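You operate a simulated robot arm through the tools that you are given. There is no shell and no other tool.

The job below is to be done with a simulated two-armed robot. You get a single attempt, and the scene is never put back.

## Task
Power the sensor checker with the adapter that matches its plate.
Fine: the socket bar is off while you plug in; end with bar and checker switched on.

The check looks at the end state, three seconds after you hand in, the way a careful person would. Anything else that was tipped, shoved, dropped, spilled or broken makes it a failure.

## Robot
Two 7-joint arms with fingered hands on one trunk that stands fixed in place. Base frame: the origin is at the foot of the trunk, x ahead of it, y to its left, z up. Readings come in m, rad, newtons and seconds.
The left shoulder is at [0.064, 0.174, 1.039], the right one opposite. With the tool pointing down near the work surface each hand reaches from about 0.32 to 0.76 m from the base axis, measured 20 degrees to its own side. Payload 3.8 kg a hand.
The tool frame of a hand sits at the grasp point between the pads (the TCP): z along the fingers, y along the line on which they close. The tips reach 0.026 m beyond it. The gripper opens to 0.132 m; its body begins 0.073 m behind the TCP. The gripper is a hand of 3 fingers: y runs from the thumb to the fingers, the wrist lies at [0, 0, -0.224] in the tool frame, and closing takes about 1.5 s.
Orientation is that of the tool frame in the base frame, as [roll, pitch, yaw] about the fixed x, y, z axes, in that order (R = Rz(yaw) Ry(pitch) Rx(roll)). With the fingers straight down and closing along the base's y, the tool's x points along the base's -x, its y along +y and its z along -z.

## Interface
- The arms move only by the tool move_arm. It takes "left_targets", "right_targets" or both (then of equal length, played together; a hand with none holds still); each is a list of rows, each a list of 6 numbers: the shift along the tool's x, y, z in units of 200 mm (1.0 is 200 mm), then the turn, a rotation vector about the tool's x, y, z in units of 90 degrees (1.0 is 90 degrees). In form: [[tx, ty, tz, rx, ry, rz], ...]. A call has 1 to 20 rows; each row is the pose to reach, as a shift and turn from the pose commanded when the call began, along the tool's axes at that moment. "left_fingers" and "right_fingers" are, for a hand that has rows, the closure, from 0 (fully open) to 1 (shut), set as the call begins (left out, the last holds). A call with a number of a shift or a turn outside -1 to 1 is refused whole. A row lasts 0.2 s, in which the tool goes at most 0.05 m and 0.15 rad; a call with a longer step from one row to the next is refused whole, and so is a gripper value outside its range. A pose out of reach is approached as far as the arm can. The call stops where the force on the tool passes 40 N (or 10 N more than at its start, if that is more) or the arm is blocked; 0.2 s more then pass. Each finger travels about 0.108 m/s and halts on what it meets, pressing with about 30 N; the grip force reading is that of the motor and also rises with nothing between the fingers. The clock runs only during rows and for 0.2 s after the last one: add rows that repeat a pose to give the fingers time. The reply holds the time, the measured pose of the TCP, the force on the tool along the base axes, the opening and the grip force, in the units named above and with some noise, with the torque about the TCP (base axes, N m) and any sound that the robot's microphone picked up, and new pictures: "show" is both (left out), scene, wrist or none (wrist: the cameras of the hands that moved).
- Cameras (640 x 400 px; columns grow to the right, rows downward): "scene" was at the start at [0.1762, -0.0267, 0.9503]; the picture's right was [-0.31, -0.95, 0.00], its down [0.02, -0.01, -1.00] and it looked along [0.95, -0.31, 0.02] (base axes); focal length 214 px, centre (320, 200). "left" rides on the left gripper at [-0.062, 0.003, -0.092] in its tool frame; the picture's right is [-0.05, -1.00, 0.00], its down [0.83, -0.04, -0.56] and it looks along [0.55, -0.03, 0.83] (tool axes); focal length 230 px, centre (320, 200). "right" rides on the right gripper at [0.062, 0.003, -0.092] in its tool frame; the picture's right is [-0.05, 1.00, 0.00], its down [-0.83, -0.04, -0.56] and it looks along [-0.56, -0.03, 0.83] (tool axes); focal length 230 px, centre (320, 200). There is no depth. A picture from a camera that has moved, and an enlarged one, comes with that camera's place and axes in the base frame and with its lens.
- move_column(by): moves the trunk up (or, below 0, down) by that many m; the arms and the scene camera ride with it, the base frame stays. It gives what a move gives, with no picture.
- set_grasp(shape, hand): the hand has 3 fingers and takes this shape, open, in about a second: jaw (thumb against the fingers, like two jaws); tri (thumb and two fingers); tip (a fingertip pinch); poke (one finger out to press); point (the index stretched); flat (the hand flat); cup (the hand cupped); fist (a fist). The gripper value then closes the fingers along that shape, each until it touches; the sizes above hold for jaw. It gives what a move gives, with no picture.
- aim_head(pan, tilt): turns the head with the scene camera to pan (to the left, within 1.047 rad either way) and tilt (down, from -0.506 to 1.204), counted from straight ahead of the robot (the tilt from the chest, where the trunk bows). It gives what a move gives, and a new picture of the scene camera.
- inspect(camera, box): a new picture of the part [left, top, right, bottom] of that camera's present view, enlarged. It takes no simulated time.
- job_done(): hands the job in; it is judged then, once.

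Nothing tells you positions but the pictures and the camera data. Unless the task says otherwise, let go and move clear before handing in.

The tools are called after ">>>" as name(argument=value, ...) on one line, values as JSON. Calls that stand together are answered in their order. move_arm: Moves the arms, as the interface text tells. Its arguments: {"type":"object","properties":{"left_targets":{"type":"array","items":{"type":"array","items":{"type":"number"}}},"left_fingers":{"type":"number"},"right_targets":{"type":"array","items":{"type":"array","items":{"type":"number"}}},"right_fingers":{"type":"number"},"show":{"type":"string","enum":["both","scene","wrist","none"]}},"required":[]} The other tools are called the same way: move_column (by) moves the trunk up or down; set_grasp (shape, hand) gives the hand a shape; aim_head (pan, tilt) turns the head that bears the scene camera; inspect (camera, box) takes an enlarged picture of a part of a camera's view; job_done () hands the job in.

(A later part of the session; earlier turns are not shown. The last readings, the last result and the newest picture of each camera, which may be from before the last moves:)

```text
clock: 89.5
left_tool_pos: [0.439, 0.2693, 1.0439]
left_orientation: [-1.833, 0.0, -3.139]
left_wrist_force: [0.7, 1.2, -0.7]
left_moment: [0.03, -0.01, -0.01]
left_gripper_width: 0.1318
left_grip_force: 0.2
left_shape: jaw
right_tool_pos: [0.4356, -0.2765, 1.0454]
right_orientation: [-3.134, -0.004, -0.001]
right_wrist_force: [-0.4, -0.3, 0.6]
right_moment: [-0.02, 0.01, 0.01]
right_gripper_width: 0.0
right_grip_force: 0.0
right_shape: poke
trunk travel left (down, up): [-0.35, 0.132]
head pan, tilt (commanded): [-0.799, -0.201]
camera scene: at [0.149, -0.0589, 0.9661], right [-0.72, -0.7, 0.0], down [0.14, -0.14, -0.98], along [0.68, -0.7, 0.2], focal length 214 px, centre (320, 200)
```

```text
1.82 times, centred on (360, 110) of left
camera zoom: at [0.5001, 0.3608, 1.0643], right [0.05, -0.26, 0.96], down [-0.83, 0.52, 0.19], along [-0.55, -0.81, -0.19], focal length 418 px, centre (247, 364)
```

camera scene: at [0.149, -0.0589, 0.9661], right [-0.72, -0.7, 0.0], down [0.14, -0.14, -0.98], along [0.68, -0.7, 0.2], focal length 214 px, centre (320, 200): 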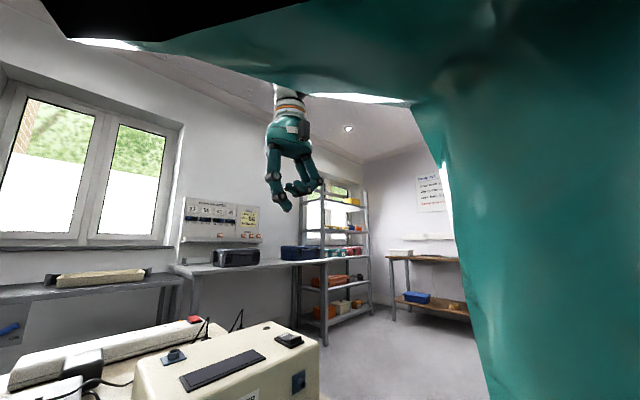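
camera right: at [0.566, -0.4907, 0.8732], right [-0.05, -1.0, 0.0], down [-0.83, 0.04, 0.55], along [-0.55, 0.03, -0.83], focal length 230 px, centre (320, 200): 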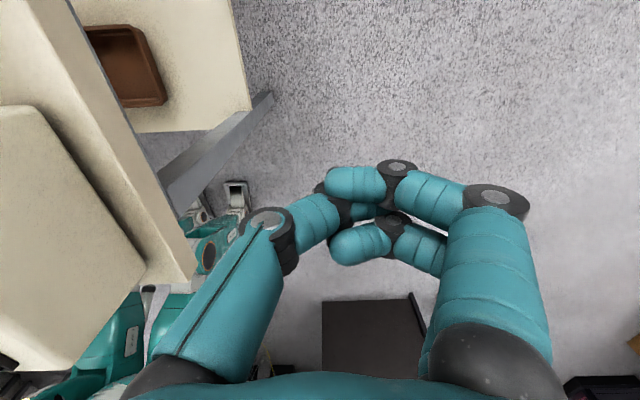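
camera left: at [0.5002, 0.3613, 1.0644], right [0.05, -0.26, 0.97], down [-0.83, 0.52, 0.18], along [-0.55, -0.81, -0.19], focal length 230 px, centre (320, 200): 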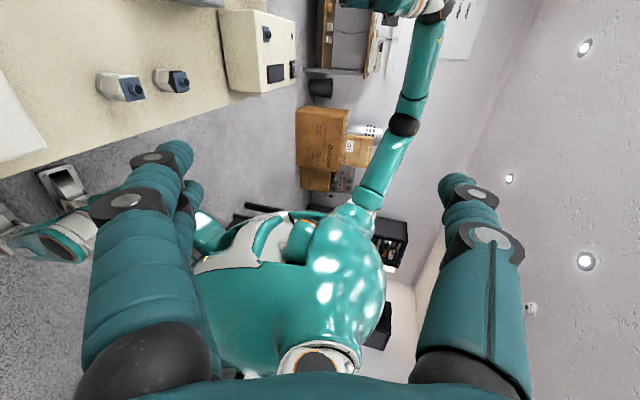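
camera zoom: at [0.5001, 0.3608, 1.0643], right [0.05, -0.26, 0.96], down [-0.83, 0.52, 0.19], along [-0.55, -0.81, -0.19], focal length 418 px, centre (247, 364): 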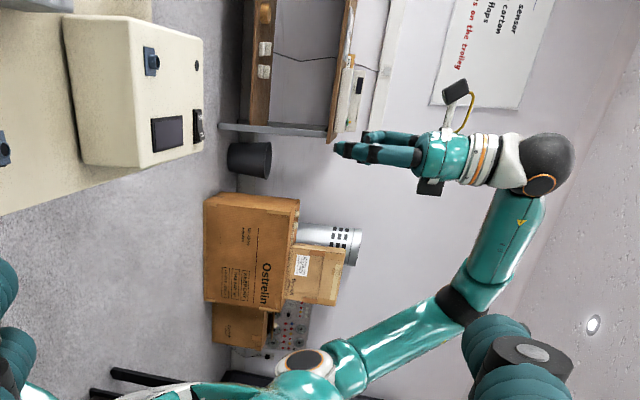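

The right elbow sits about 0.17 m higher than the left's in the mirrored pose. I'll force it down by rolling the hand strongly inward (fingers to the centre, then up) in free air.

>>> move_arm(right_targets=[[-0.015, 0.125, 0.15, 0, 0, 0], [-0.03, 0.25, 0.3, 0, 0, 0], [-0.045, 0.375, 0.45, 0, 0, 0], [-0.06, 0.5, 0.6, 0, 0, 0], [-0.075, 0.625, 0.75, 0, 0, 0]], show="none")

>>> move_arm(right_targets=[[0, -0.149, -0.0123, 0.0944, 0, 0], [0, -0.294, -0.0489, 0.1889, 0, 0], [0, -0.432, -0.1091, 0.2833, 0, 0], [0, -0.56, -0.1915, 0.3778, 0, 0], [0, -0.673, -0.2942, 0.4722, 0, 0], [0, -0.77, -0.4152, 0.5667, 0, 0], [0, -0.848, -0.5516, 0.6611, 0, 0], [0, -0.905, -0.7004, 0.7556, 0, 0], [0, -0.939, -0.8586, 0.85, 0, 0], [0, -0.939, -0.8586, 0.85, 0, 0]], show="none")

>>> inspect(camera="left", box=[200, 0, 520, 220])

```text
clock: 90.8
left_tool_pos: [0.4386, 0.2698, 1.0444]
left_orientation: [-1.833, -0.002, -3.14]
left_wrist_force: [0.3, -0.4, 0.7]
left_moment: [0.03, 0.03, 0.02]
left_gripper_width: 0.1317
left_grip_force: 0.1
left_shape: jaw
right_tool_pos: [0.4231, -0.3994, 0.8913]
right_orientation: [-3.131, -0.006, 0.0]
right_wrist_force: [-0.3, 0.2, -0.2]
right_moment: [0.01, 0.02, 0.0]
right_gripper_width: 0.0
right_grip_force: 0.0
right_shape: poke
trunk travel left (down, up): [-0.35, 0.132]
head pan, tilt (commanded): [-0.799, -0.201]
```

```text
clock: 93.0
left_tool_pos: [0.4393, 0.2708, 1.0442]
left_orientation: [-1.833, 0.0, -3.139]
left_wrist_force: [0.8, -0.2, 0.3]
left_moment: [-0.01, 0.01, -0.02]
left_gripper_width: 0.1318
left_grip_force: 0.1
left_shape: jaw
right_tool_pos: [0.4204, -0.2117, 1.0657]
right_orientation: [-1.797, -0.003, 0.0]
right_wrist_force: [0.3, 0.8, -0.1]
right_moment: [-0.04, -0.02, 0.0]
right_gripper_width: 0.0
right_grip_force: 0.0
right_shape: poke
trunk travel left (down, up): [-0.35, 0.132]
head pan, tilt (commanded): [-0.799, -0.201]
```

```text
1.82 times, centred on (360, 110) of left
camera zoom: at [0.5002, 0.3611, 1.0643], right [0.05, -0.26, 0.96], down [-0.83, 0.52, 0.18], along [-0.55, -0.81, -0.19], focal length 418 px, centre (247, 364)
```

zoom: 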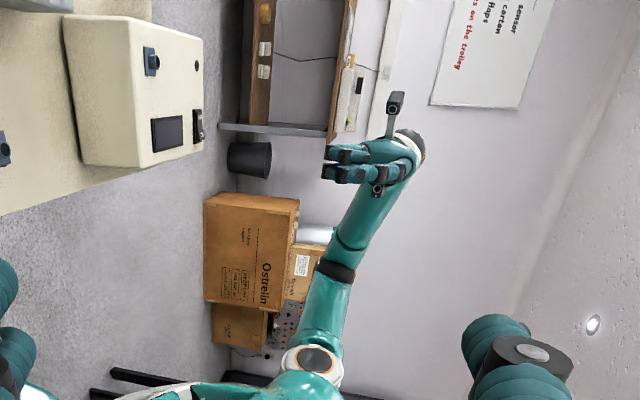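

The inward roll while bent lowers the elbow nicely. Now I extend with that roll, and roll back only when stretched so the elbow stays low.

>>> move_arm(right_targets=[[0.2, 0.05, -0.06, 0, 0, 0], [0.4, 0.1, -0.12, 0, 0, 0], [0.6, 0.15, -0.18, 0, 0, 0], [0.8, 0.2, -0.24, 0, 0, 0], [0.95, 0.254, -0.3, 0, 0, 0], [0.95, 0.254, -0.3, 0, 0, 0]], show="none")

>>> inspect(camera="left", box=[200, 0, 520, 220])

```text
clock: 94.3
left_tool_pos: [0.4385, 0.2704, 1.0438]
left_orientation: [-1.833, 0.0, -3.139]
left_wrist_force: [0.1, 0.8, 0.8]
left_moment: [0.04, -0.01, 0.0]
left_gripper_width: 0.1319
left_grip_force: 0.0
left_shape: jaw
right_tool_pos: [0.6122, -0.2805, 1.0302]
right_orientation: [-1.796, -0.006, 0.001]
right_wrist_force: [0.4, -0.4, 0.2]
right_moment: [0.01, -0.01, 0.02]
right_gripper_width: 0.0
right_grip_force: 0.1
right_shape: poke
trunk travel left (down, up): [-0.35, 0.132]
head pan, tilt (commanded): [-0.799, -0.201]
```

```text
1.82 times, centred on (360, 110) of left
camera zoom: at [0.5, 0.361, 1.0644], right [0.05, -0.26, 0.96], down [-0.83, 0.52, 0.18], along [-0.55, -0.81, -0.19], focal length 418 px, centre (247, 364)
```

zoom: 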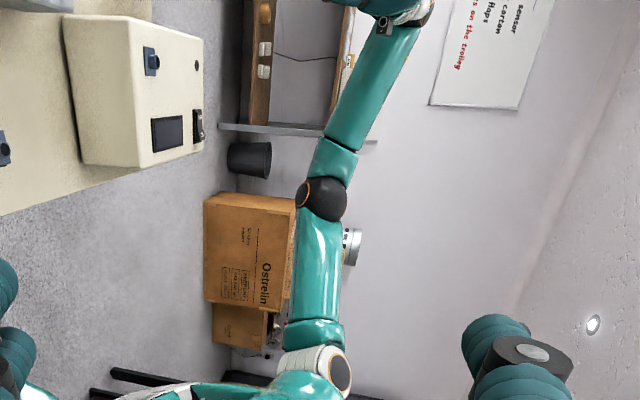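

>>> move_arm(right_targets=[[0, 0.1655, -0.0123, -0.0944, 0, 0], [0, 0.3275, -0.0489, -0.1889, 0, 0], [0, 0.4822, -0.1091, -0.2833, 0, 0], [0, 0.6263, -0.1915, -0.3778, 0, 0], [0, 0.7567, -0.2942, -0.4722, 0, 0], [0, 0.8704, -0.4152, -0.5667, 0, 0], [0, 0.965, -0.5516, -0.6611, 0, 0], [0, 0.965, -0.5516, -0.6611, 0, 0]], show="none")

>>> inspect(camera="left", box=[200, 0, 520, 220])

```text
clock: 96.2
left_tool_pos: [0.4377, 0.2706, 1.0433]
left_orientation: [-1.832, 0.0, -3.14]
left_wrist_force: [0.3, -0.9, 0.3]
left_moment: [-0.03, 0.02, -0.02]
left_gripper_width: 0.1318
left_grip_force: 0.0
left_shape: jaw
right_tool_pos: [0.6139, -0.4347, 0.8667]
right_orientation: [-2.838, -0.004, -0.001]
right_wrist_force: [0.0, 0.3, 0.4]
right_moment: [0.01, 0.02, -0.02]
right_gripper_width: 0.0
right_grip_force: 0.1
right_shape: poke
trunk travel left (down, up): [-0.35, 0.132]
head pan, tilt (commanded): [-0.799, -0.201]
```

```text
1.82 times, centred on (360, 110) of left
camera zoom: at [0.5003, 0.3611, 1.0642], right [0.05, -0.26, 0.96], down [-0.83, 0.52, 0.19], along [-0.55, -0.81, -0.19], focal length 418 px, centre (247, 364)
```

zoom: 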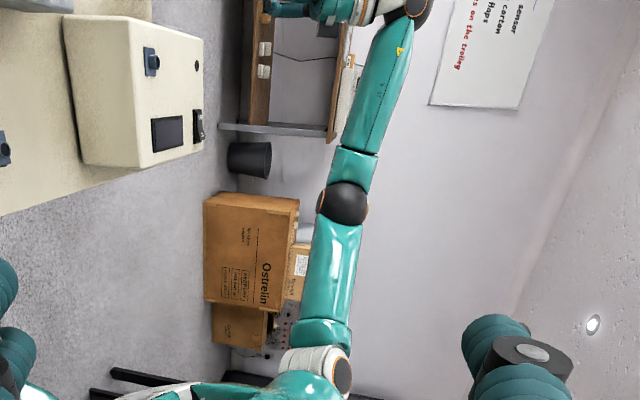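

Elbow stays low now. I raise slightly and sweep inward/forward with the hand becoming vertical.

>>> move_arm(right_targets=[[0, -0.08, -0.15, -0.064, 0, 0], [0.03, -0.2, -0.2, -0.129, 0, 0], [0.06, -0.38, -0.2, -0.193, 0, 0], [0.1, -0.56, -0.16, -0.193, 0, 0], [0.13, -0.65, -0.1435, -0.193, 0, 0], [0.13, -0.65, -0.1435, -0.193, 0, 0]], show="none")

>>> inspect(camera="left", box=[200, 0, 520, 220])

```text
clock: 97.5
left_tool_pos: [0.4397, 0.2706, 1.044]
left_orientation: [-1.834, 0.0, -3.14]
left_wrist_force: [0.0, -0.5, 0.4]
left_moment: [-0.01, 0.01, 0.03]
left_gripper_width: 0.1316
left_grip_force: 0.2
left_shape: jaw
right_tool_pos: [0.6366, -0.32, 0.9336]
right_orientation: [-3.14, -0.003, 0.001]
right_wrist_force: [-0.4, -0.6, 0.1]
right_moment: [-0.04, -0.02, 0.0]
right_gripper_width: 0.0
right_grip_force: 0.0
right_shape: poke
trunk travel left (down, up): [-0.35, 0.132]
head pan, tilt (commanded): [-0.799, -0.201]
```

```text
1.82 times, centred on (360, 110) of left
camera zoom: at [0.5002, 0.361, 1.0643], right [0.05, -0.26, 0.96], down [-0.83, 0.52, 0.19], along [-0.55, -0.81, -0.19], focal length 418 px, centre (247, 364)
```

zoom: 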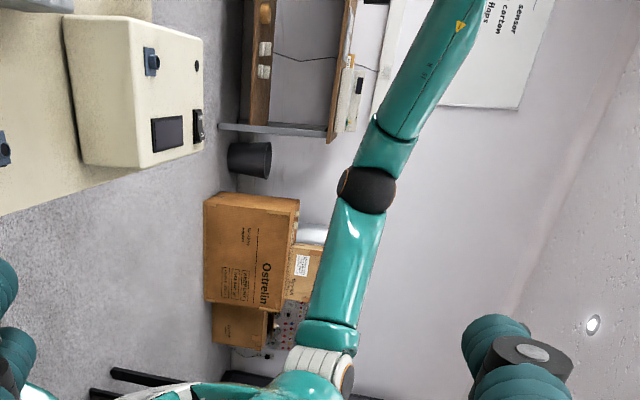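

The right arm now reaches forward freely. I tilt 40° forward and move above the bar's rocker.

>>> move_arm(right_targets=[[0.163, -0.048, 0.034, 0, 0.0889, 0], [0.327, -0.096, 0.067, 0, 0.1778, 0], [0.49, -0.144, 0.1, 0, 0.2667, 0], [0.654, -0.192, 0.134, 0, 0.3556, 0], [0.817, -0.24, 0.168, 0, 0.4444, 0], [0.817, -0.24, 0.168, 0, 0.4444, 0]], show="wrist")

>>> aim_head(pan=-0.36, tilt=0.15)

```text
clock: 99.0
left_tool_pos: [0.4381, 0.2709, 1.0444]
left_orientation: [-1.832, 0.003, -3.14]
left_wrist_force: [0.2, 0.0, 0.7]
left_moment: [-0.01, 0.0, -0.02]
left_gripper_width: 0.1321
left_grip_force: 0.0
left_shape: jaw
right_tool_pos: [0.7999, -0.2724, 0.899]
right_orientation: [-3.138, -0.704, -0.002]
right_wrist_force: [0.2, 0.9, 0.0]
right_moment: [-0.01, -0.03, -0.02]
right_gripper_width: 0.0004
right_grip_force: 0.0
right_shape: poke
trunk travel left (down, up): [-0.35, 0.132]
head pan, tilt (commanded): [-0.799, -0.201]
camera right: at [0.7843, -0.2768, 1.0096], right [-0.04, -1.0, -0.04], down [-0.99, 0.04, -0.11], along [0.12, 0.03, -0.99], focal length 230 px, centre (320, 200)
```

right: 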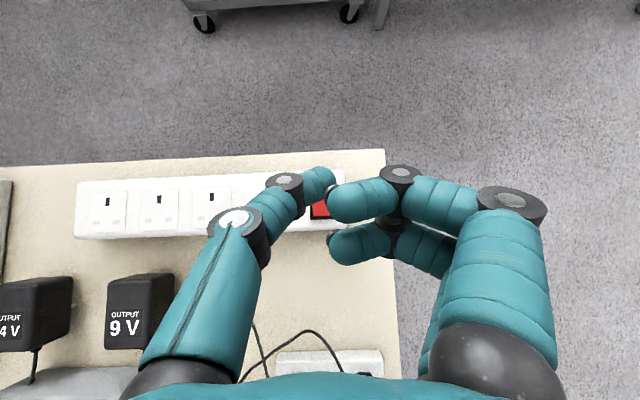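

```text
clock: 99.8
left_tool_pos: [0.4393, 0.2704, 1.0442]
left_orientation: [-1.835, 0.0, -3.14]
left_wrist_force: [0.0, 0.0, 0.1]
left_moment: [0.02, 0.02, 0.03]
left_gripper_width: 0.1321
left_grip_force: 0.0
left_shape: jaw
right_tool_pos: [0.7982, -0.2723, 0.8992]
right_orientation: [-3.139, -0.699, -0.004]
right_wrist_force: [0.5, -0.7, 0.5]
right_moment: [0.04, 0.02, 0.02]
right_gripper_width: 0.0
right_grip_force: 0.1
right_shape: poke
trunk travel left (down, up): [-0.35, 0.132]
head pan, tilt (commanded): [-0.36, 0.15]
camera scene: at [0.1778, -0.0317, 0.935], right [-0.35, -0.94, 0.0], down [-0.14, 0.05, -0.99], along [0.93, -0.35, -0.15], focal length 214 px, centre (320, 200)
```

scene: 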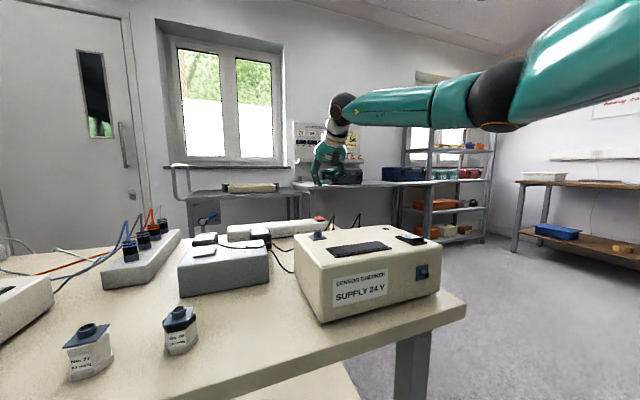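

The wrist camera now looks straight down on the bar, with the red rocker under the fingertip. Zooming to align precisely.

>>> inspect(camera="right", box=[270, 150, 370, 240])

>>> inspect(camera="scene", box=[290, 140, 370, 230])

>>> inspect(camera="right", box=[60, 150, 340, 250])

```text
4.44 times, centred on (320, 195) of right
camera zoom: at [0.7843, -0.2768, 1.0097], right [-0.04, -1.0, -0.04], down [-0.99, 0.04, -0.11], along [0.11, 0.03, -0.99], focal length 1022 px, centre (320, 222)
```

zoom: 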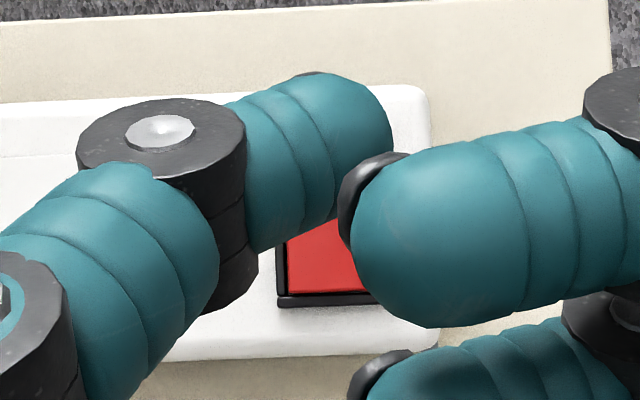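

```text
4.44 times, centred on (330, 185) of scene
camera zoom: at [0.1778, -0.0317, 0.935], right [-0.35, -0.94, 0.0], down [-0.14, 0.05, -0.99], along [0.93, -0.35, -0.15], focal length 953 px, centre (276, 267)
```

zoom: 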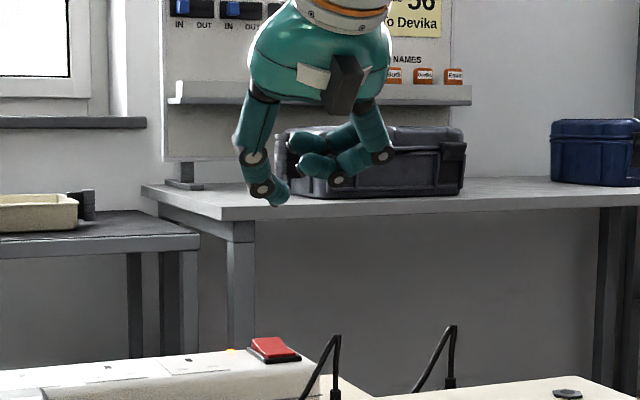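

```text
2.29 times, centred on (200, 200) of right
camera zoom: at [0.7843, -0.2768, 1.0097], right [-0.04, -1.0, -0.04], down [-0.99, 0.04, -0.11], along [0.11, 0.03, -0.99], focal length 526 px, centre (594, 200)
```

zoom: 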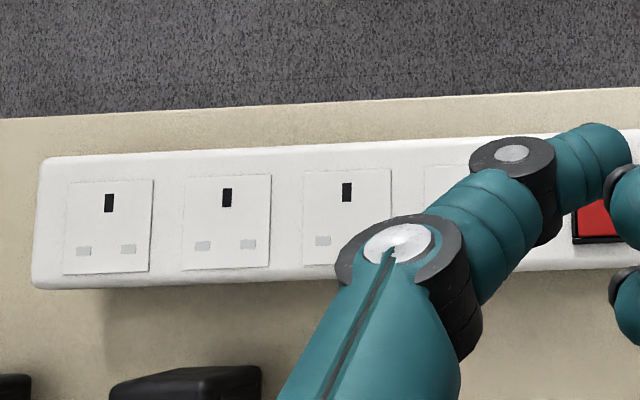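

The fingertip is lined up in y; I move 13 mm forward and descend to just above the rocker's far end.

>>> move_arm(right_targets=[[-0.074, 0, 0.123, 0, 0, 0], [-0.148, 0, 0.246, 0, 0, 0], [-0.222, 0, 0.3686, 0, 0, 0], [-0.222, 0, 0.3686, 0, 0, 0]], show="none")

>>> inspect(camera="scene", box=[290, 180, 350, 240])

>>> inspect(camera="right", box=[270, 150, 370, 240])

```text
clock: 100.8
left_tool_pos: [0.4383, 0.2714, 1.044]
left_orientation: [-1.831, 0.001, -3.139]
left_wrist_force: [0.1, 0.0, -0.4]
left_moment: [0.02, 0.07, 0.01]
left_gripper_width: 0.1321
left_grip_force: 0.1
left_shape: jaw
right_tool_pos: [0.814, -0.2697, 0.8142]
right_orientation: [-3.138, -0.702, -0.001]
right_wrist_force: [0.3, -0.1, 1.6]
right_moment: [-0.01, -0.02, -0.06]
right_gripper_width: 0.0
right_grip_force: 0.0
right_shape: poke
trunk travel left (down, up): [-0.35, 0.132]
head pan, tilt (commanded): [-0.36, 0.15]
```

```text
6.67 times, centred on (320, 210) of scene
camera zoom: at [0.1777, -0.0316, 0.935], right [-0.35, -0.94, 0.0], down [-0.14, 0.05, -0.99], along [0.93, -0.35, -0.15], focal length 1430 px, centre (320, 133)
```

zoom: 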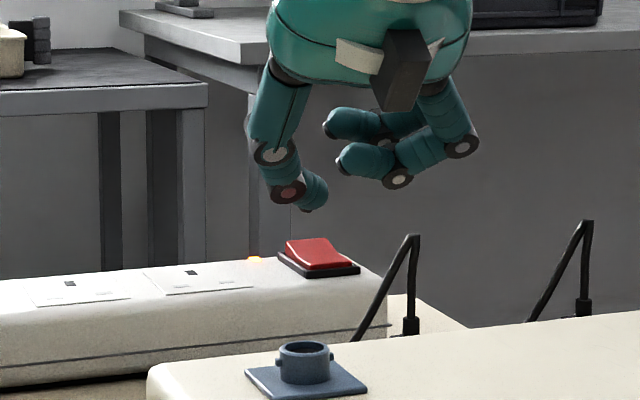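

```text
4.44 times, centred on (320, 195) of right
camera zoom: at [0.7995, -0.2753, 0.925], right [-0.04, -1.0, -0.04], down [-0.99, 0.04, -0.11], along [0.11, 0.03, -0.99], focal length 1022 px, centre (320, 222)
```

zoom: 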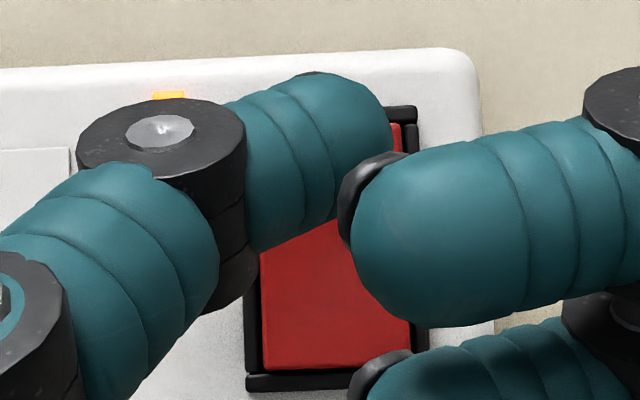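

The tip is centred over the far half of the rocker, about 15 mm above it. Pressing straight down gently.

>>> move_arm(right_targets=[[-0.0258, 0, 0.0306, 0, 0, 0], [-0.0387, 0, 0.0459, 0, 0, 0], [-0.0515, 0, 0.0612, 0, 0, 0], [-0.0644, 0, 0.0765, 0, 0, 0], [-0.0773, 0, 0.0918, 0, 0, 0]], show="none")

>>> inspect(camera="scene", box=[290, 180, 350, 240])

>>> inspect(camera="right", box=[270, 150, 370, 240])

```text
clock: 102.0
left_tool_pos: [0.4372, 0.2713, 1.0459]
left_orientation: [-1.832, 0.002, -3.139]
left_wrist_force: [-0.1, -0.3, 0.4]
left_moment: [0.01, 0.01, -0.01]
left_gripper_width: 0.1318
left_grip_force: 0.1
left_shape: jaw
right_tool_pos: [0.8143, -0.2693, 0.7974]
right_orientation: [-3.136, -0.711, -0.005]
right_wrist_force: [-0.4, 0.5, 12.9]
right_moment: [-0.02, -0.18, -0.03]
right_gripper_width: 0.0
right_grip_force: 0.0
right_shape: poke
trunk travel left (down, up): [-0.35, 0.132]
head pan, tilt (commanded): [-0.36, 0.15]
```

```text
6.67 times, centred on (320, 210) of scene
camera zoom: at [0.1769, -0.0313, 0.9354], right [-0.35, -0.94, 0.0], down [-0.14, 0.05, -0.99], along [0.93, -0.35, -0.15], focal length 1430 px, centre (320, 133)
```

zoom: 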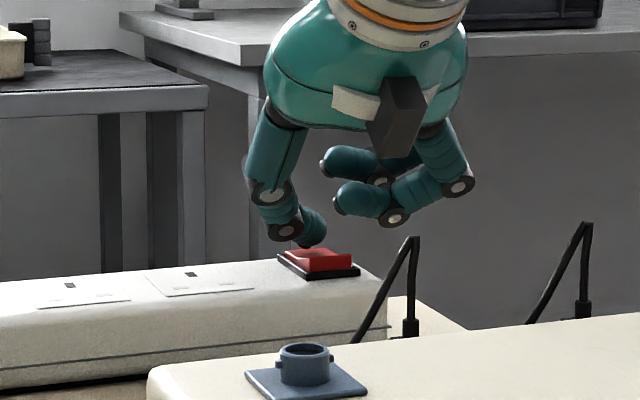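

```text
4.44 times, centred on (320, 195) of right
camera zoom: at [0.7991, -0.2739, 0.9072], right [-0.04, -1.0, -0.04], down [-0.99, 0.04, -0.12], along [0.12, 0.03, -0.99], focal length 1022 px, centre (320, 222)
```

zoom: 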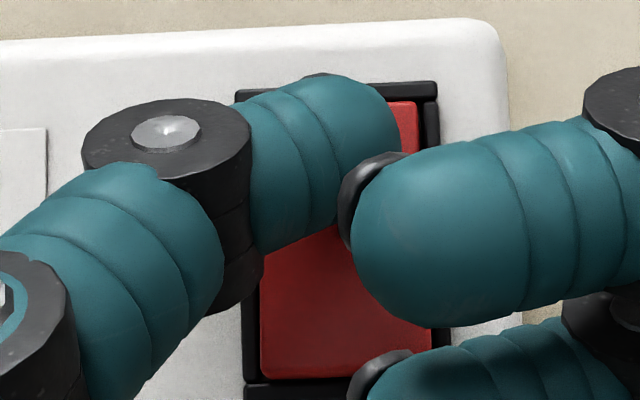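

The rocker has tipped over and the glow of the lamp is gone. I lift off and verify.

>>> move_arm(right_targets=[[0.08, 0, -0.1, 0, 0, 0], [0.2, 0, -0.24, 0, 0, 0], [0.32, 0, -0.38, 0, 0, 0], [0.44, 0, -0.52, 0, 0, 0], [0.44, 0, -0.52, 0, 0, 0]], show="none")

>>> inspect(camera="scene", box=[290, 180, 350, 240])

>>> inspect(camera="right", box=[160, 130, 400, 280])

```text
clock: 103.2
left_tool_pos: [0.4389, 0.2707, 1.0433]
left_orientation: [-1.833, 0.0, -3.14]
left_wrist_force: [0.2, 0.2, 0.4]
left_moment: [-0.02, 0.01, 0.0]
left_gripper_width: 0.1318
left_grip_force: 0.1
left_shape: jaw
right_tool_pos: [0.8133, -0.27, 0.9284]
right_orientation: [-3.139, -0.702, -0.003]
right_wrist_force: [-0.1, 0.0, 0.1]
right_moment: [0.04, 0.02, -0.01]
right_gripper_width: 0.0001
right_grip_force: 0.0
right_shape: poke
trunk travel left (down, up): [-0.35, 0.132]
head pan, tilt (commanded): [-0.36, 0.15]
```

```text
6.67 times, centred on (320, 210) of scene
camera zoom: at [0.178, -0.0318, 0.9349], right [-0.35, -0.94, 0.0], down [-0.14, 0.05, -0.99], along [0.93, -0.35, -0.15], focal length 1430 px, centre (320, 133)
```

zoom: 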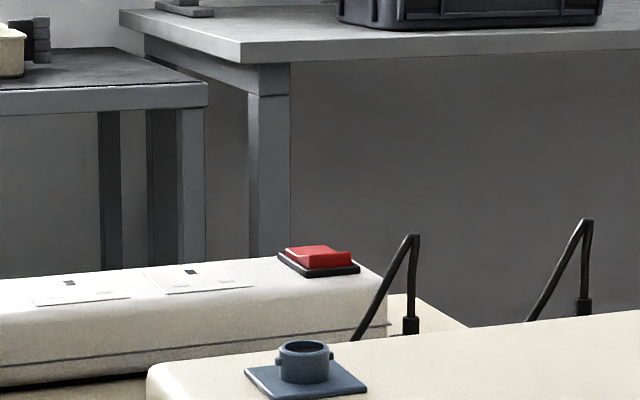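

```text
2.67 times, centred on (280, 205) of right
camera zoom: at [0.7979, -0.2749, 1.0383], right [-0.04, -1.0, -0.04], down [-0.99, 0.04, -0.11], along [0.11, 0.03, -0.99], focal length 614 px, centre (427, 187)
```

zoom: 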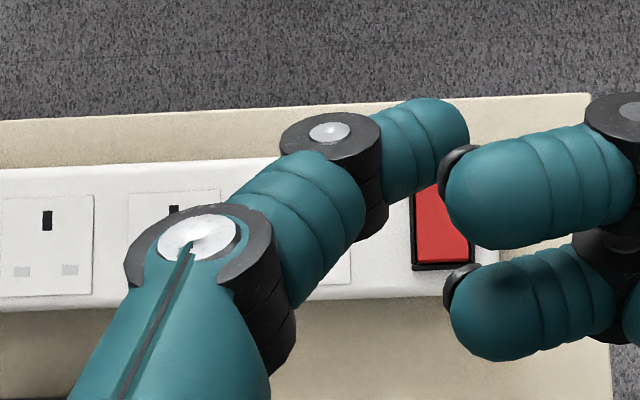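

The bar is off. Now I take the jaw shape and move over the adapters to measure the 24 V one.

>>> set_grasp(shape="jaw", hand="right")

>>> move_arm(right_targets=[[-0.032, -0.1875, -0.06, 0, 0, 0], [-0.064, -0.375, -0.12, 0, 0, 0], [-0.095, -0.5625, -0.18, 0, 0, 0], [-0.127, -0.75, -0.2375, 0, 0, 0]], right_fingers=0.3, show="none")

>>> move_arm(right_targets=[[-0.05, -0.2, -0.05, 0, 0, 0], [-0.11, -0.4, -0.1, 0, 0, 0], [-0.1645, -0.6, -0.1385, 0, 0, 0], [-0.1645, -0.6, -0.1385, 0, 0, 0]], show="both")

```text
clock: 104.1
left_tool_pos: [0.4389, 0.27, 1.044]
left_orientation: [-1.834, -0.001, -3.139]
left_wrist_force: [-0.4, 0.3, -0.1]
left_moment: [0.03, 0.03, -0.02]
left_gripper_width: 0.1318
left_grip_force: 0.1
left_shape: jaw
right_tool_pos: [0.8115, -0.2698, 0.9279]
right_orientation: [-3.139, -0.703, -0.003]
right_wrist_force: [-0.4, 0.4, -0.5]
right_moment: [-0.02, 0.03, 0.01]
right_gripper_width: 0.1319
right_grip_force: 0.1
right_shape: jaw
trunk travel left (down, up): [-0.35, 0.132]
head pan, tilt (commanded): [-0.36, 0.15]
```

```text
clock: 105.1
left_tool_pos: [0.4383, 0.2706, 1.0433]
left_orientation: [-1.833, 0.0, 3.141]
left_wrist_force: [0.6, 0.4, -0.1]
left_moment: [0.01, 0.03, -0.03]
left_gripper_width: 0.1319
left_grip_force: 0.1
left_shape: jaw
right_tool_pos: [0.7631, -0.1186, 0.9474]
right_orientation: [-3.139, -0.704, -0.004]
right_wrist_force: [0.6, -0.5, 0.4]
right_moment: [0.0, 0.02, 0.03]
right_gripper_width: 0.0928
right_grip_force: 0.0
right_shape: jaw
trunk travel left (down, up): [-0.35, 0.132]
head pan, tilt (commanded): [-0.36, 0.15]
```

```text
clock: 106.1
left_tool_pos: [0.4395, 0.2712, 1.0448]
left_orientation: [-1.833, 0.0, -3.141]
left_wrist_force: [-0.5, -1.0, 0.7]
left_moment: [-0.02, 0.0, 0.01]
left_gripper_width: 0.1316
left_grip_force: 0.0
left_shape: jaw
right_tool_pos: [0.719, -0.002, 0.9469]
right_orientation: [-3.138, -0.7, -0.005]
right_wrist_force: [-0.4, -0.3, 0.2]
right_moment: [0.01, -0.04, -0.01]
right_gripper_width: 0.0928
right_grip_force: 0.0
right_shape: jaw
trunk travel left (down, up): [-0.35, 0.132]
head pan, tilt (commanded): [-0.36, 0.15]
camera scene: at [0.1779, -0.0319, 0.9349], right [-0.35, -0.94, 0.0], down [-0.14, 0.05, -0.99], along [0.93, -0.35, -0.15], focal length 214 px, centre (320, 200)
camera right: at [0.7041, -0.0071, 1.0576], right [-0.04, -1.0, -0.04], down [-0.99, 0.04, -0.11], along [0.11, 0.03, -0.99], focal length 230 px, centre (320, 200)
```

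scene: 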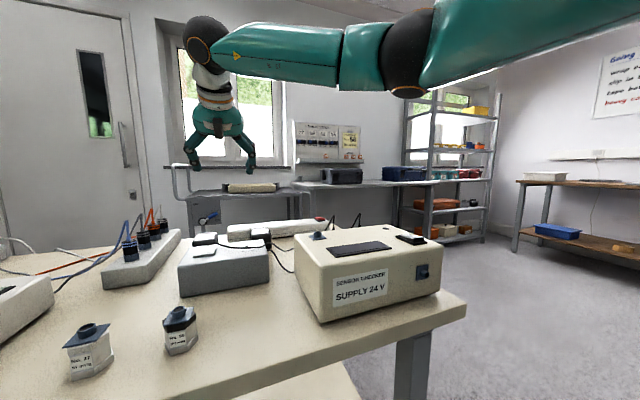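
right: 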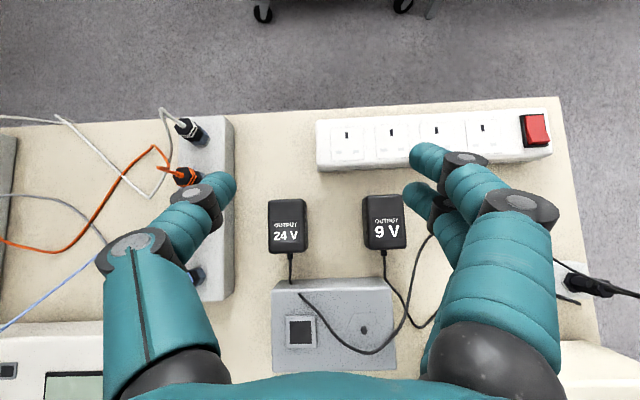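

A clear top view of both adapters and the bar. I zoom for measurements.

>>> inspect(camera="right", box=[250, 180, 350, 300])

>>> inspect(camera="right", box=[310, 100, 430, 180])

>>> inspect(camera="right", box=[430, 100, 570, 180])

>>> inspect(camera="right", box=[90, 90, 330, 300])

```text
3.33 times, centred on (300, 240) of right
camera zoom: at [0.7041, -0.0071, 1.0576], right [-0.04, -1.0, -0.04], down [-0.99, 0.04, -0.11], along [0.11, 0.03, -0.99], focal length 767 px, centre (387, 67)
```

zoom: 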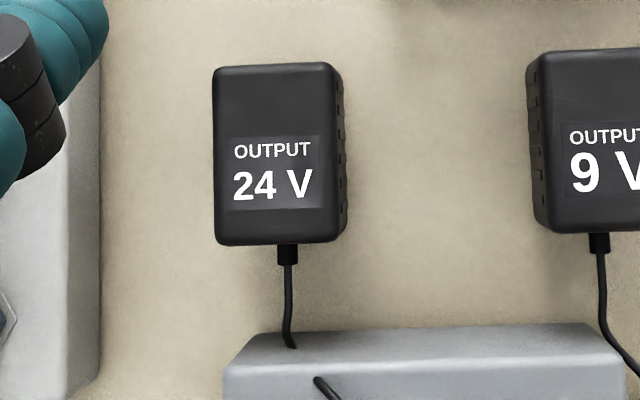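

```text
5.00 times, centred on (370, 140) of right
camera zoom: at [0.7041, -0.0071, 1.0576], right [-0.04, -1.0, -0.04], down [-0.99, 0.04, -0.11], along [0.11, 0.03, -0.99], focal length 1150 px, centre (70, 500)
```

zoom: 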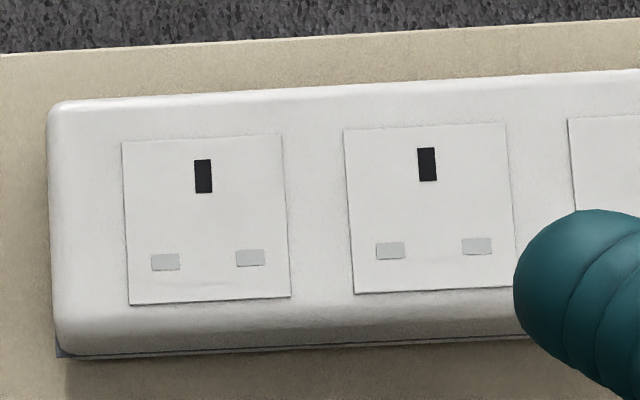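

```text
4.57 times, centred on (500, 140) of right
camera zoom: at [0.7041, -0.0071, 1.0576], right [-0.04, -1.0, -0.04], down [-0.99, 0.04, -0.11], along [0.11, 0.03, -0.99], focal length 1052 px, centre (-503, 474)
```

zoom: 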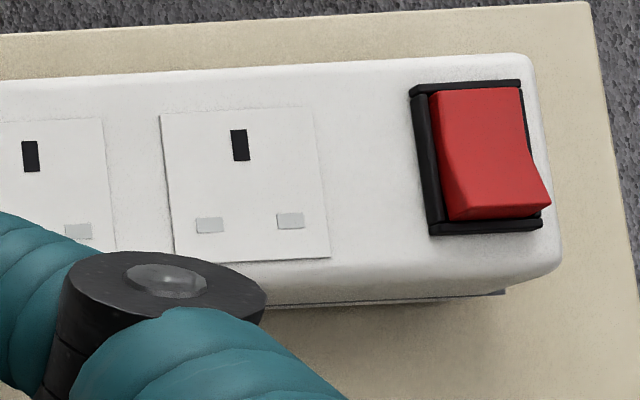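

```text
1.90 times, centred on (210, 195) of right
camera zoom: at [0.7041, -0.0071, 1.0576], right [-0.04, -1.0, -0.04], down [-0.99, 0.04, -0.11], along [0.11, 0.03, -0.99], focal length 438 px, centre (530, 210)
```

zoom: 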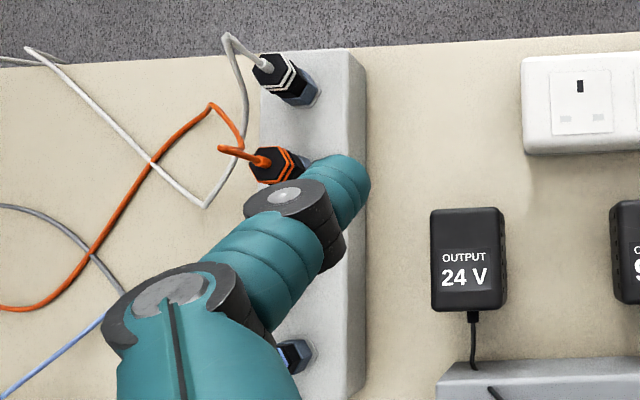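

Measured: the 24 V adapter body spans x 0.674–0.735, y 0.021–0.062, top z≈0.79; sockets have their slots at x≈0.796/0.818, with y≈-0.037, -0.094, -0.151, -0.209. I hover right above the adapter.

>>> move_arm(right_targets=[[-0.11, -0.072, 0.095, 0, 0, 0], [-0.225, -0.145, 0.19, 0, 0, 0], [-0.3375, -0.217, 0.2845, 0, 0, 0], [-0.3375, -0.217, 0.2845, 0, 0, 0]], show="both")

>>> inspect(camera="right", box=[220, 100, 440, 260])

```text
clock: 107.1
left_tool_pos: [0.4391, 0.2697, 1.0443]
left_orientation: [-1.834, -0.001, -3.14]
left_wrist_force: [-0.2, 0.5, 0.1]
left_moment: [-0.01, -0.01, -0.01]
left_gripper_width: 0.1319
left_grip_force: 0.1
left_shape: jaw
right_tool_pos: [0.7053, 0.0431, 0.8615]
right_orientation: [-3.138, -0.705, -0.004]
right_wrist_force: [-0.5, -0.9, 1.1]
right_moment: [-0.02, 0.0, -0.03]
right_gripper_width: 0.0927
right_grip_force: 0.1
right_shape: jaw
trunk travel left (down, up): [-0.35, 0.132]
head pan, tilt (commanded): [-0.36, 0.15]
camera scene: at [0.1778, -0.0317, 0.935], right [-0.35, -0.94, 0.0], down [-0.14, 0.05, -0.99], along [0.93, -0.35, -0.15], focal length 214 px, centre (320, 200)
camera right: at [0.6909, 0.0383, 0.9709], right [-0.04, -1.0, -0.04], down [-0.99, 0.04, -0.11], along [0.11, 0.03, -0.99], focal length 230 px, centre (320, 200)
```

scene: 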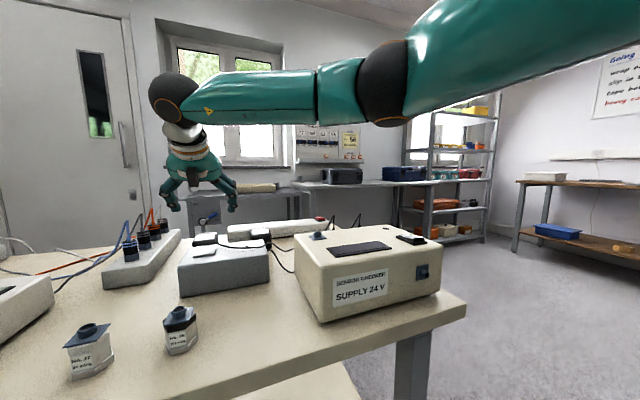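
right: 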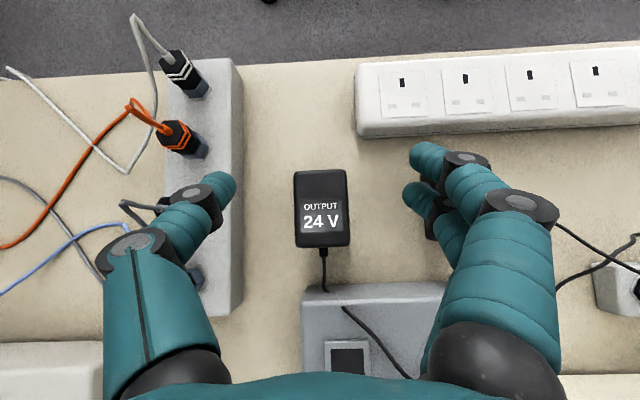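

```text
2.50 times, centred on (330, 180) of right
camera zoom: at [0.6909, 0.0383, 0.9709], right [-0.04, -1.0, -0.04], down [-0.99, 0.04, -0.11], along [0.11, 0.03, -0.99], focal length 575 px, centre (295, 250)
```

zoom: 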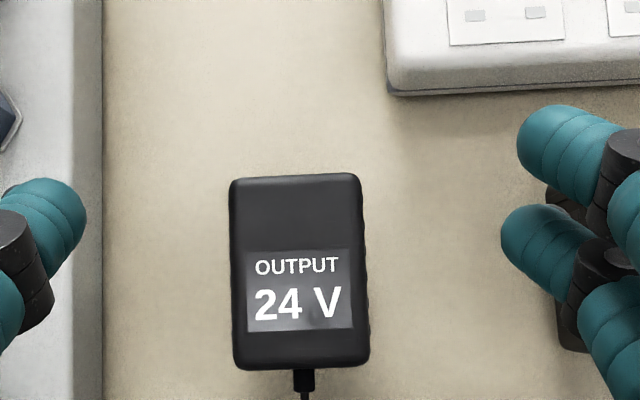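

The hand is centred on the adapter. Descending to grip height.

>>> move_arm(right_targets=[[-0.09, 0, 0.106, 0, 0, 0], [-0.18, 0, 0.213, 0, 0, 0], [-0.269, 0, 0.319, 0, 0, 0], [-0.269, 0, 0.319, 0, 0, 0]], show="both")

>>> inspect(camera="scene", box=[150, 180, 290, 280])

```text
clock: 108.1
left_tool_pos: [0.4382, 0.27, 1.0436]
left_orientation: [-1.832, 0.0, 3.141]
left_wrist_force: [0.7, -0.1, 0.5]
left_moment: [-0.01, 0.03, -0.02]
left_gripper_width: 0.1317
left_grip_force: 0.0
left_shape: jaw
right_tool_pos: [0.7029, 0.0477, 0.7796]
right_orientation: [-3.137, -0.703, -0.004]
right_wrist_force: [0.1, -0.5, 0.0]
right_moment: [0.05, 0.0, 0.0]
right_gripper_width: 0.0927
right_grip_force: 0.1
right_shape: jaw
trunk travel left (down, up): [-0.35, 0.132]
head pan, tilt (commanded): [-0.36, 0.15]
camera scene: at [0.1778, -0.0316, 0.935], right [-0.35, -0.94, 0.0], down [-0.14, 0.05, -0.99], along [0.93, -0.35, -0.15], focal length 214 px, centre (320, 200)
camera right: at [0.6897, 0.042, 0.8892], right [-0.04, -1.0, -0.04], down [-0.99, 0.04, -0.11], along [0.11, 0.03, -0.99], focal length 230 px, centre (320, 200)
```

scene: 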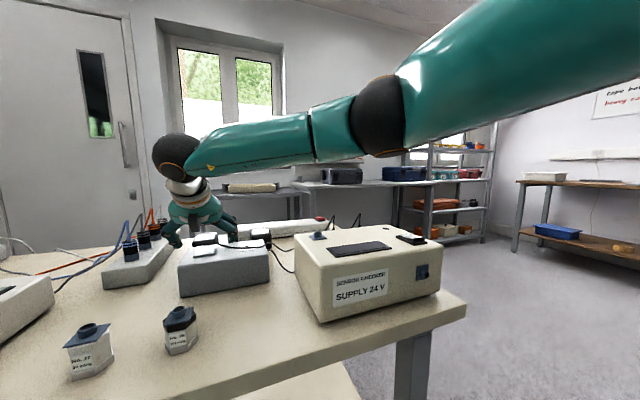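
right: 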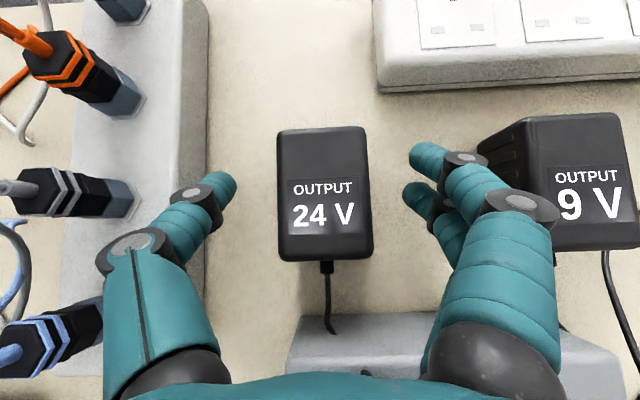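

```text
4.00 times, centred on (220, 230) of scene
camera zoom: at [0.1778, -0.0316, 0.935], right [-0.35, -0.94, 0.0], down [-0.14, 0.05, -0.99], along [0.93, -0.35, -0.15], focal length 858 px, centre (720, 80)
```

zoom: 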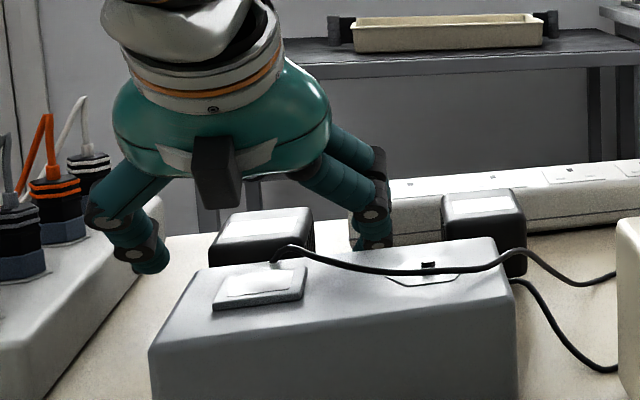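

I'm about 5 mm off towards +y, so I centre first, then close.

>>> move_arm(right_targets=[[0, 0.025, 0, 0, 0, 0], [0, 0.025, 0, 0, 0, 0]], show="wrist")

```text
clock: 108.7
left_tool_pos: [0.4378, 0.2716, 1.044]
left_orientation: [-1.834, 0.0, -3.14]
left_wrist_force: [0.4, -1.2, -0.4]
left_moment: [0.03, 0.0, 0.02]
left_gripper_width: 0.1315
left_grip_force: 0.1
left_shape: jaw
right_tool_pos: [0.705, 0.041, 0.7792]
right_orientation: [-3.138, -0.703, -0.002]
right_wrist_force: [-0.3, -0.1, -0.5]
right_moment: [0.01, -0.01, -0.01]
right_gripper_width: 0.0928
right_grip_force: 0.0
right_shape: jaw
trunk travel left (down, up): [-0.35, 0.132]
head pan, tilt (commanded): [-0.36, 0.15]
camera right: at [0.6907, 0.0367, 0.8894], right [-0.04, -1.0, -0.04], down [-0.99, 0.04, -0.11], along [0.11, 0.03, -0.99], focal length 230 px, centre (320, 200)
```

right: 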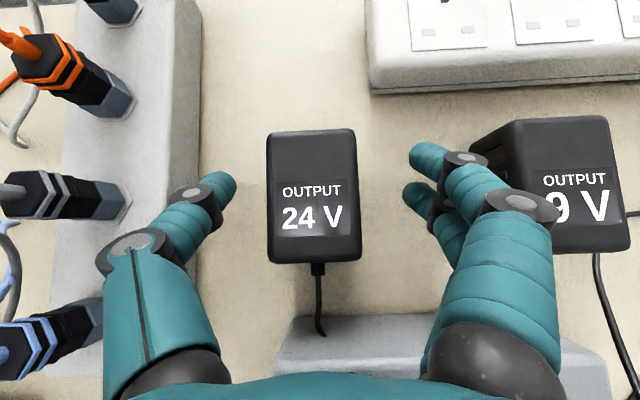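

>>> move_arm(right_targets=[[0, 0, 0, 0, 0, 0], [0, 0, 0, 0, 0, 0], [0, 0, 0, 0, 0, 0], [0, 0, 0, 0, 0, 0], [0, 0, 0, 0, 0, 0], [0, 0, 0, 0, 0, 0]], right_fingers=1.0, show="both")

```text
clock: 110.1
left_tool_pos: [0.4376, 0.2699, 1.0435]
left_orientation: [-1.834, -0.001, -3.139]
left_wrist_force: [-0.1, 0.5, 0.2]
left_moment: [0.01, -0.02, -0.05]
left_gripper_width: 0.1319
left_grip_force: 0.0
left_shape: jaw
right_tool_pos: [0.7052, 0.0413, 0.7796]
right_orientation: [-3.138, -0.7, -0.004]
right_wrist_force: [-0.7, 0.4, -0.2]
right_moment: [0.01, 0.01, 0.0]
right_gripper_width: 0.0397
right_grip_force: 29.8
right_shape: jaw
trunk travel left (down, up): [-0.35, 0.132]
head pan, tilt (commanded): [-0.36, 0.15]
camera scene: at [0.1779, -0.0316, 0.9349], right [-0.35, -0.94, 0.0], down [-0.14, 0.05, -0.99], along [0.93, -0.35, -0.15], focal length 214 px, centre (320, 200)
camera right: at [0.6909, 0.0364, 0.8894], right [-0.04, -1.0, -0.04], down [-0.99, 0.04, -0.11], along [0.11, 0.03, -0.99], focal length 230 px, centre (320, 200)
```

scene: 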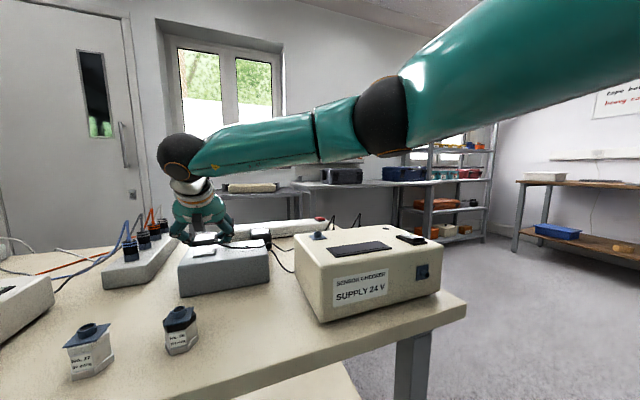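
right: 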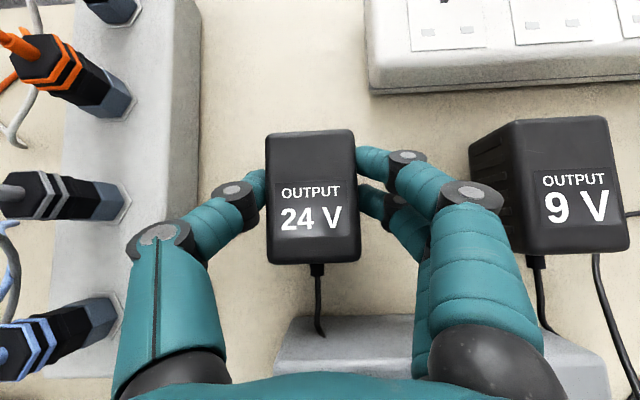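

Gripped (width 39.7 mm, 30 N). Lifting straight up.

>>> move_arm(right_targets=[[0.048, 0, -0.057, 0, 0, 0], [0.097, 0, -0.115, 0, 0, 0], [0.193, 0, -0.23, 0, 0, 0], [0.322, 0, -0.383, 0, 0, 0], [0.322, 0, -0.383, 0, 0, 0]], show="both")

>>> inspect(camera="scene", box=[150, 140, 290, 270])

```text
clock: 111.3
left_tool_pos: [0.4379, 0.27, 1.0429]
left_orientation: [-1.832, 0.0, -3.139]
left_wrist_force: [-0.7, -0.9, -0.2]
left_moment: [0.01, 0.0, 0.02]
left_gripper_width: 0.132
left_grip_force: 0.0
left_shape: jaw
right_tool_pos: [0.7056, 0.0427, 0.877]
right_orientation: [-3.138, -0.703, -0.002]
right_wrist_force: [0.3, -0.3, -0.8]
right_moment: [-0.01, 0.01, 0.02]
right_gripper_width: 0.0395
right_grip_force: 29.8
right_shape: jaw
trunk travel left (down, up): [-0.35, 0.132]
head pan, tilt (commanded): [-0.36, 0.15]
camera scene: at [0.1781, -0.0317, 0.9349], right [-0.35, -0.94, 0.0], down [-0.14, 0.05, -0.99], along [0.93, -0.35, -0.15], focal length 214 px, centre (320, 200)
camera right: at [0.692, 0.0377, 0.9871], right [-0.04, -1.0, -0.04], down [-0.99, 0.04, -0.11], along [0.11, 0.03, -0.99], focal length 230 px, centre (320, 200)
```

scene: 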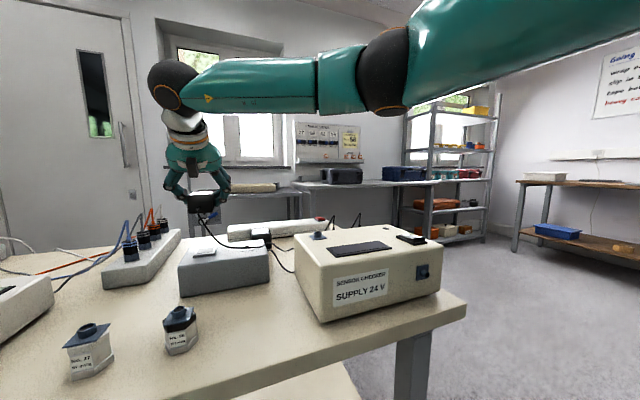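
right: 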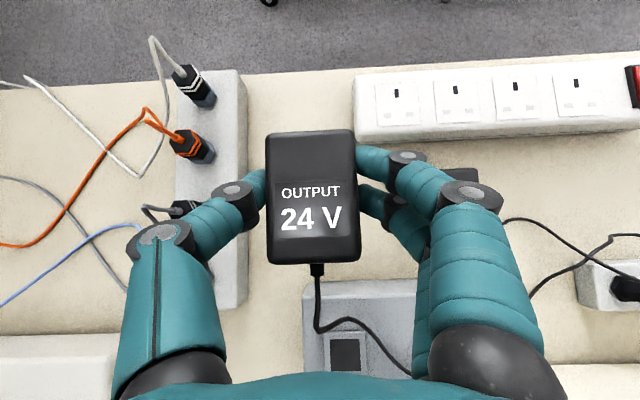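

```text
3.08 times, centred on (220, 205) of scene
camera zoom: at [0.1781, -0.0317, 0.9349], right [-0.35, -0.94, 0.0], down [-0.14, 0.05, -0.99], along [0.93, -0.35, -0.15], focal length 660 px, centre (628, 185)
```

zoom: 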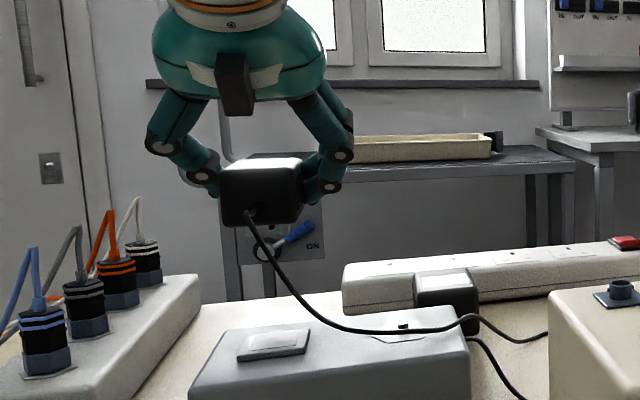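

The adapter is lifted and the lead follows. I zoom in on its underside to see the pins.

>>> inspect(camera="scene", box=[190, 170, 230, 205])

>>> move_arm(right_targets=[[0.1, 0, -0.12, 0, 0, 0], [0.2, 0, -0.24, 0, 0, 0], [0.322, 0, -0.383, 0, 0, 0], [0.322, 0, -0.383, 0, 0, 0]], show="scene")

```text
11.43 times, centred on (210, 188) of scene
camera zoom: at [0.1781, -0.0317, 0.9349], right [-0.35, -0.94, 0.0], down [-0.14, 0.05, -0.99], along [0.93, -0.35, -0.15], focal length 2451 px, centre (1577, 343)
```

zoom: 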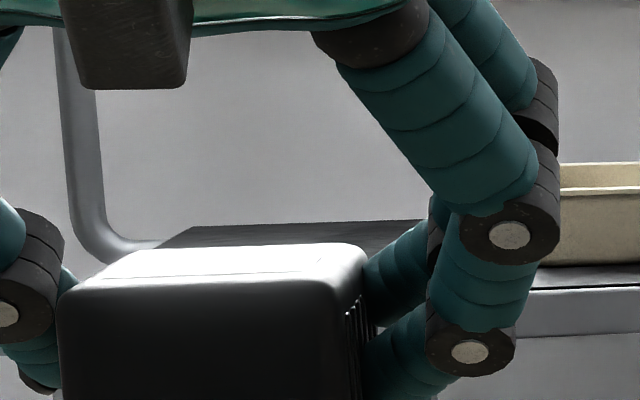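

```text
clock: 112.3
left_tool_pos: [0.4389, 0.2711, 1.0428]
left_orientation: [-1.832, -0.001, -3.139]
left_wrist_force: [-0.4, -0.2, 0.1]
left_moment: [-0.01, -0.01, 0.0]
left_gripper_width: 0.1318
left_grip_force: 0.0
left_shape: jaw
right_tool_pos: [0.7068, 0.0413, 0.9793]
right_orientation: [-3.138, -0.701, -0.005]
right_wrist_force: [-0.3, -0.2, -2.1]
right_moment: [-0.01, 0.01, 0.01]
right_gripper_width: 0.0396
right_grip_force: 29.7
right_shape: jaw
trunk travel left (down, up): [-0.35, 0.132]
head pan, tilt (commanded): [-0.36, 0.15]
camera scene: at [0.1782, -0.0317, 0.9349], right [-0.35, -0.94, 0.0], down [-0.14, 0.05, -0.99], along [0.93, -0.35, -0.15], focal length 214 px, centre (320, 200)
```

scene: 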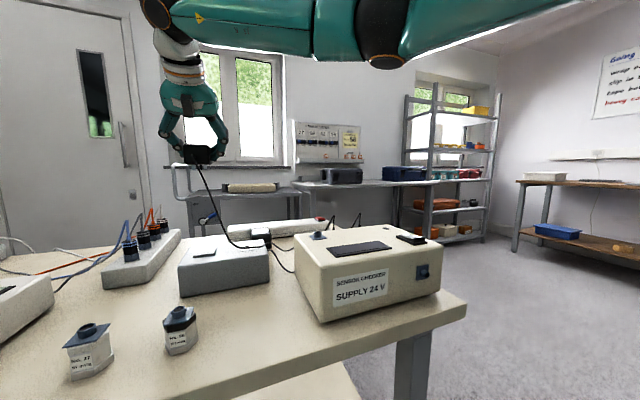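

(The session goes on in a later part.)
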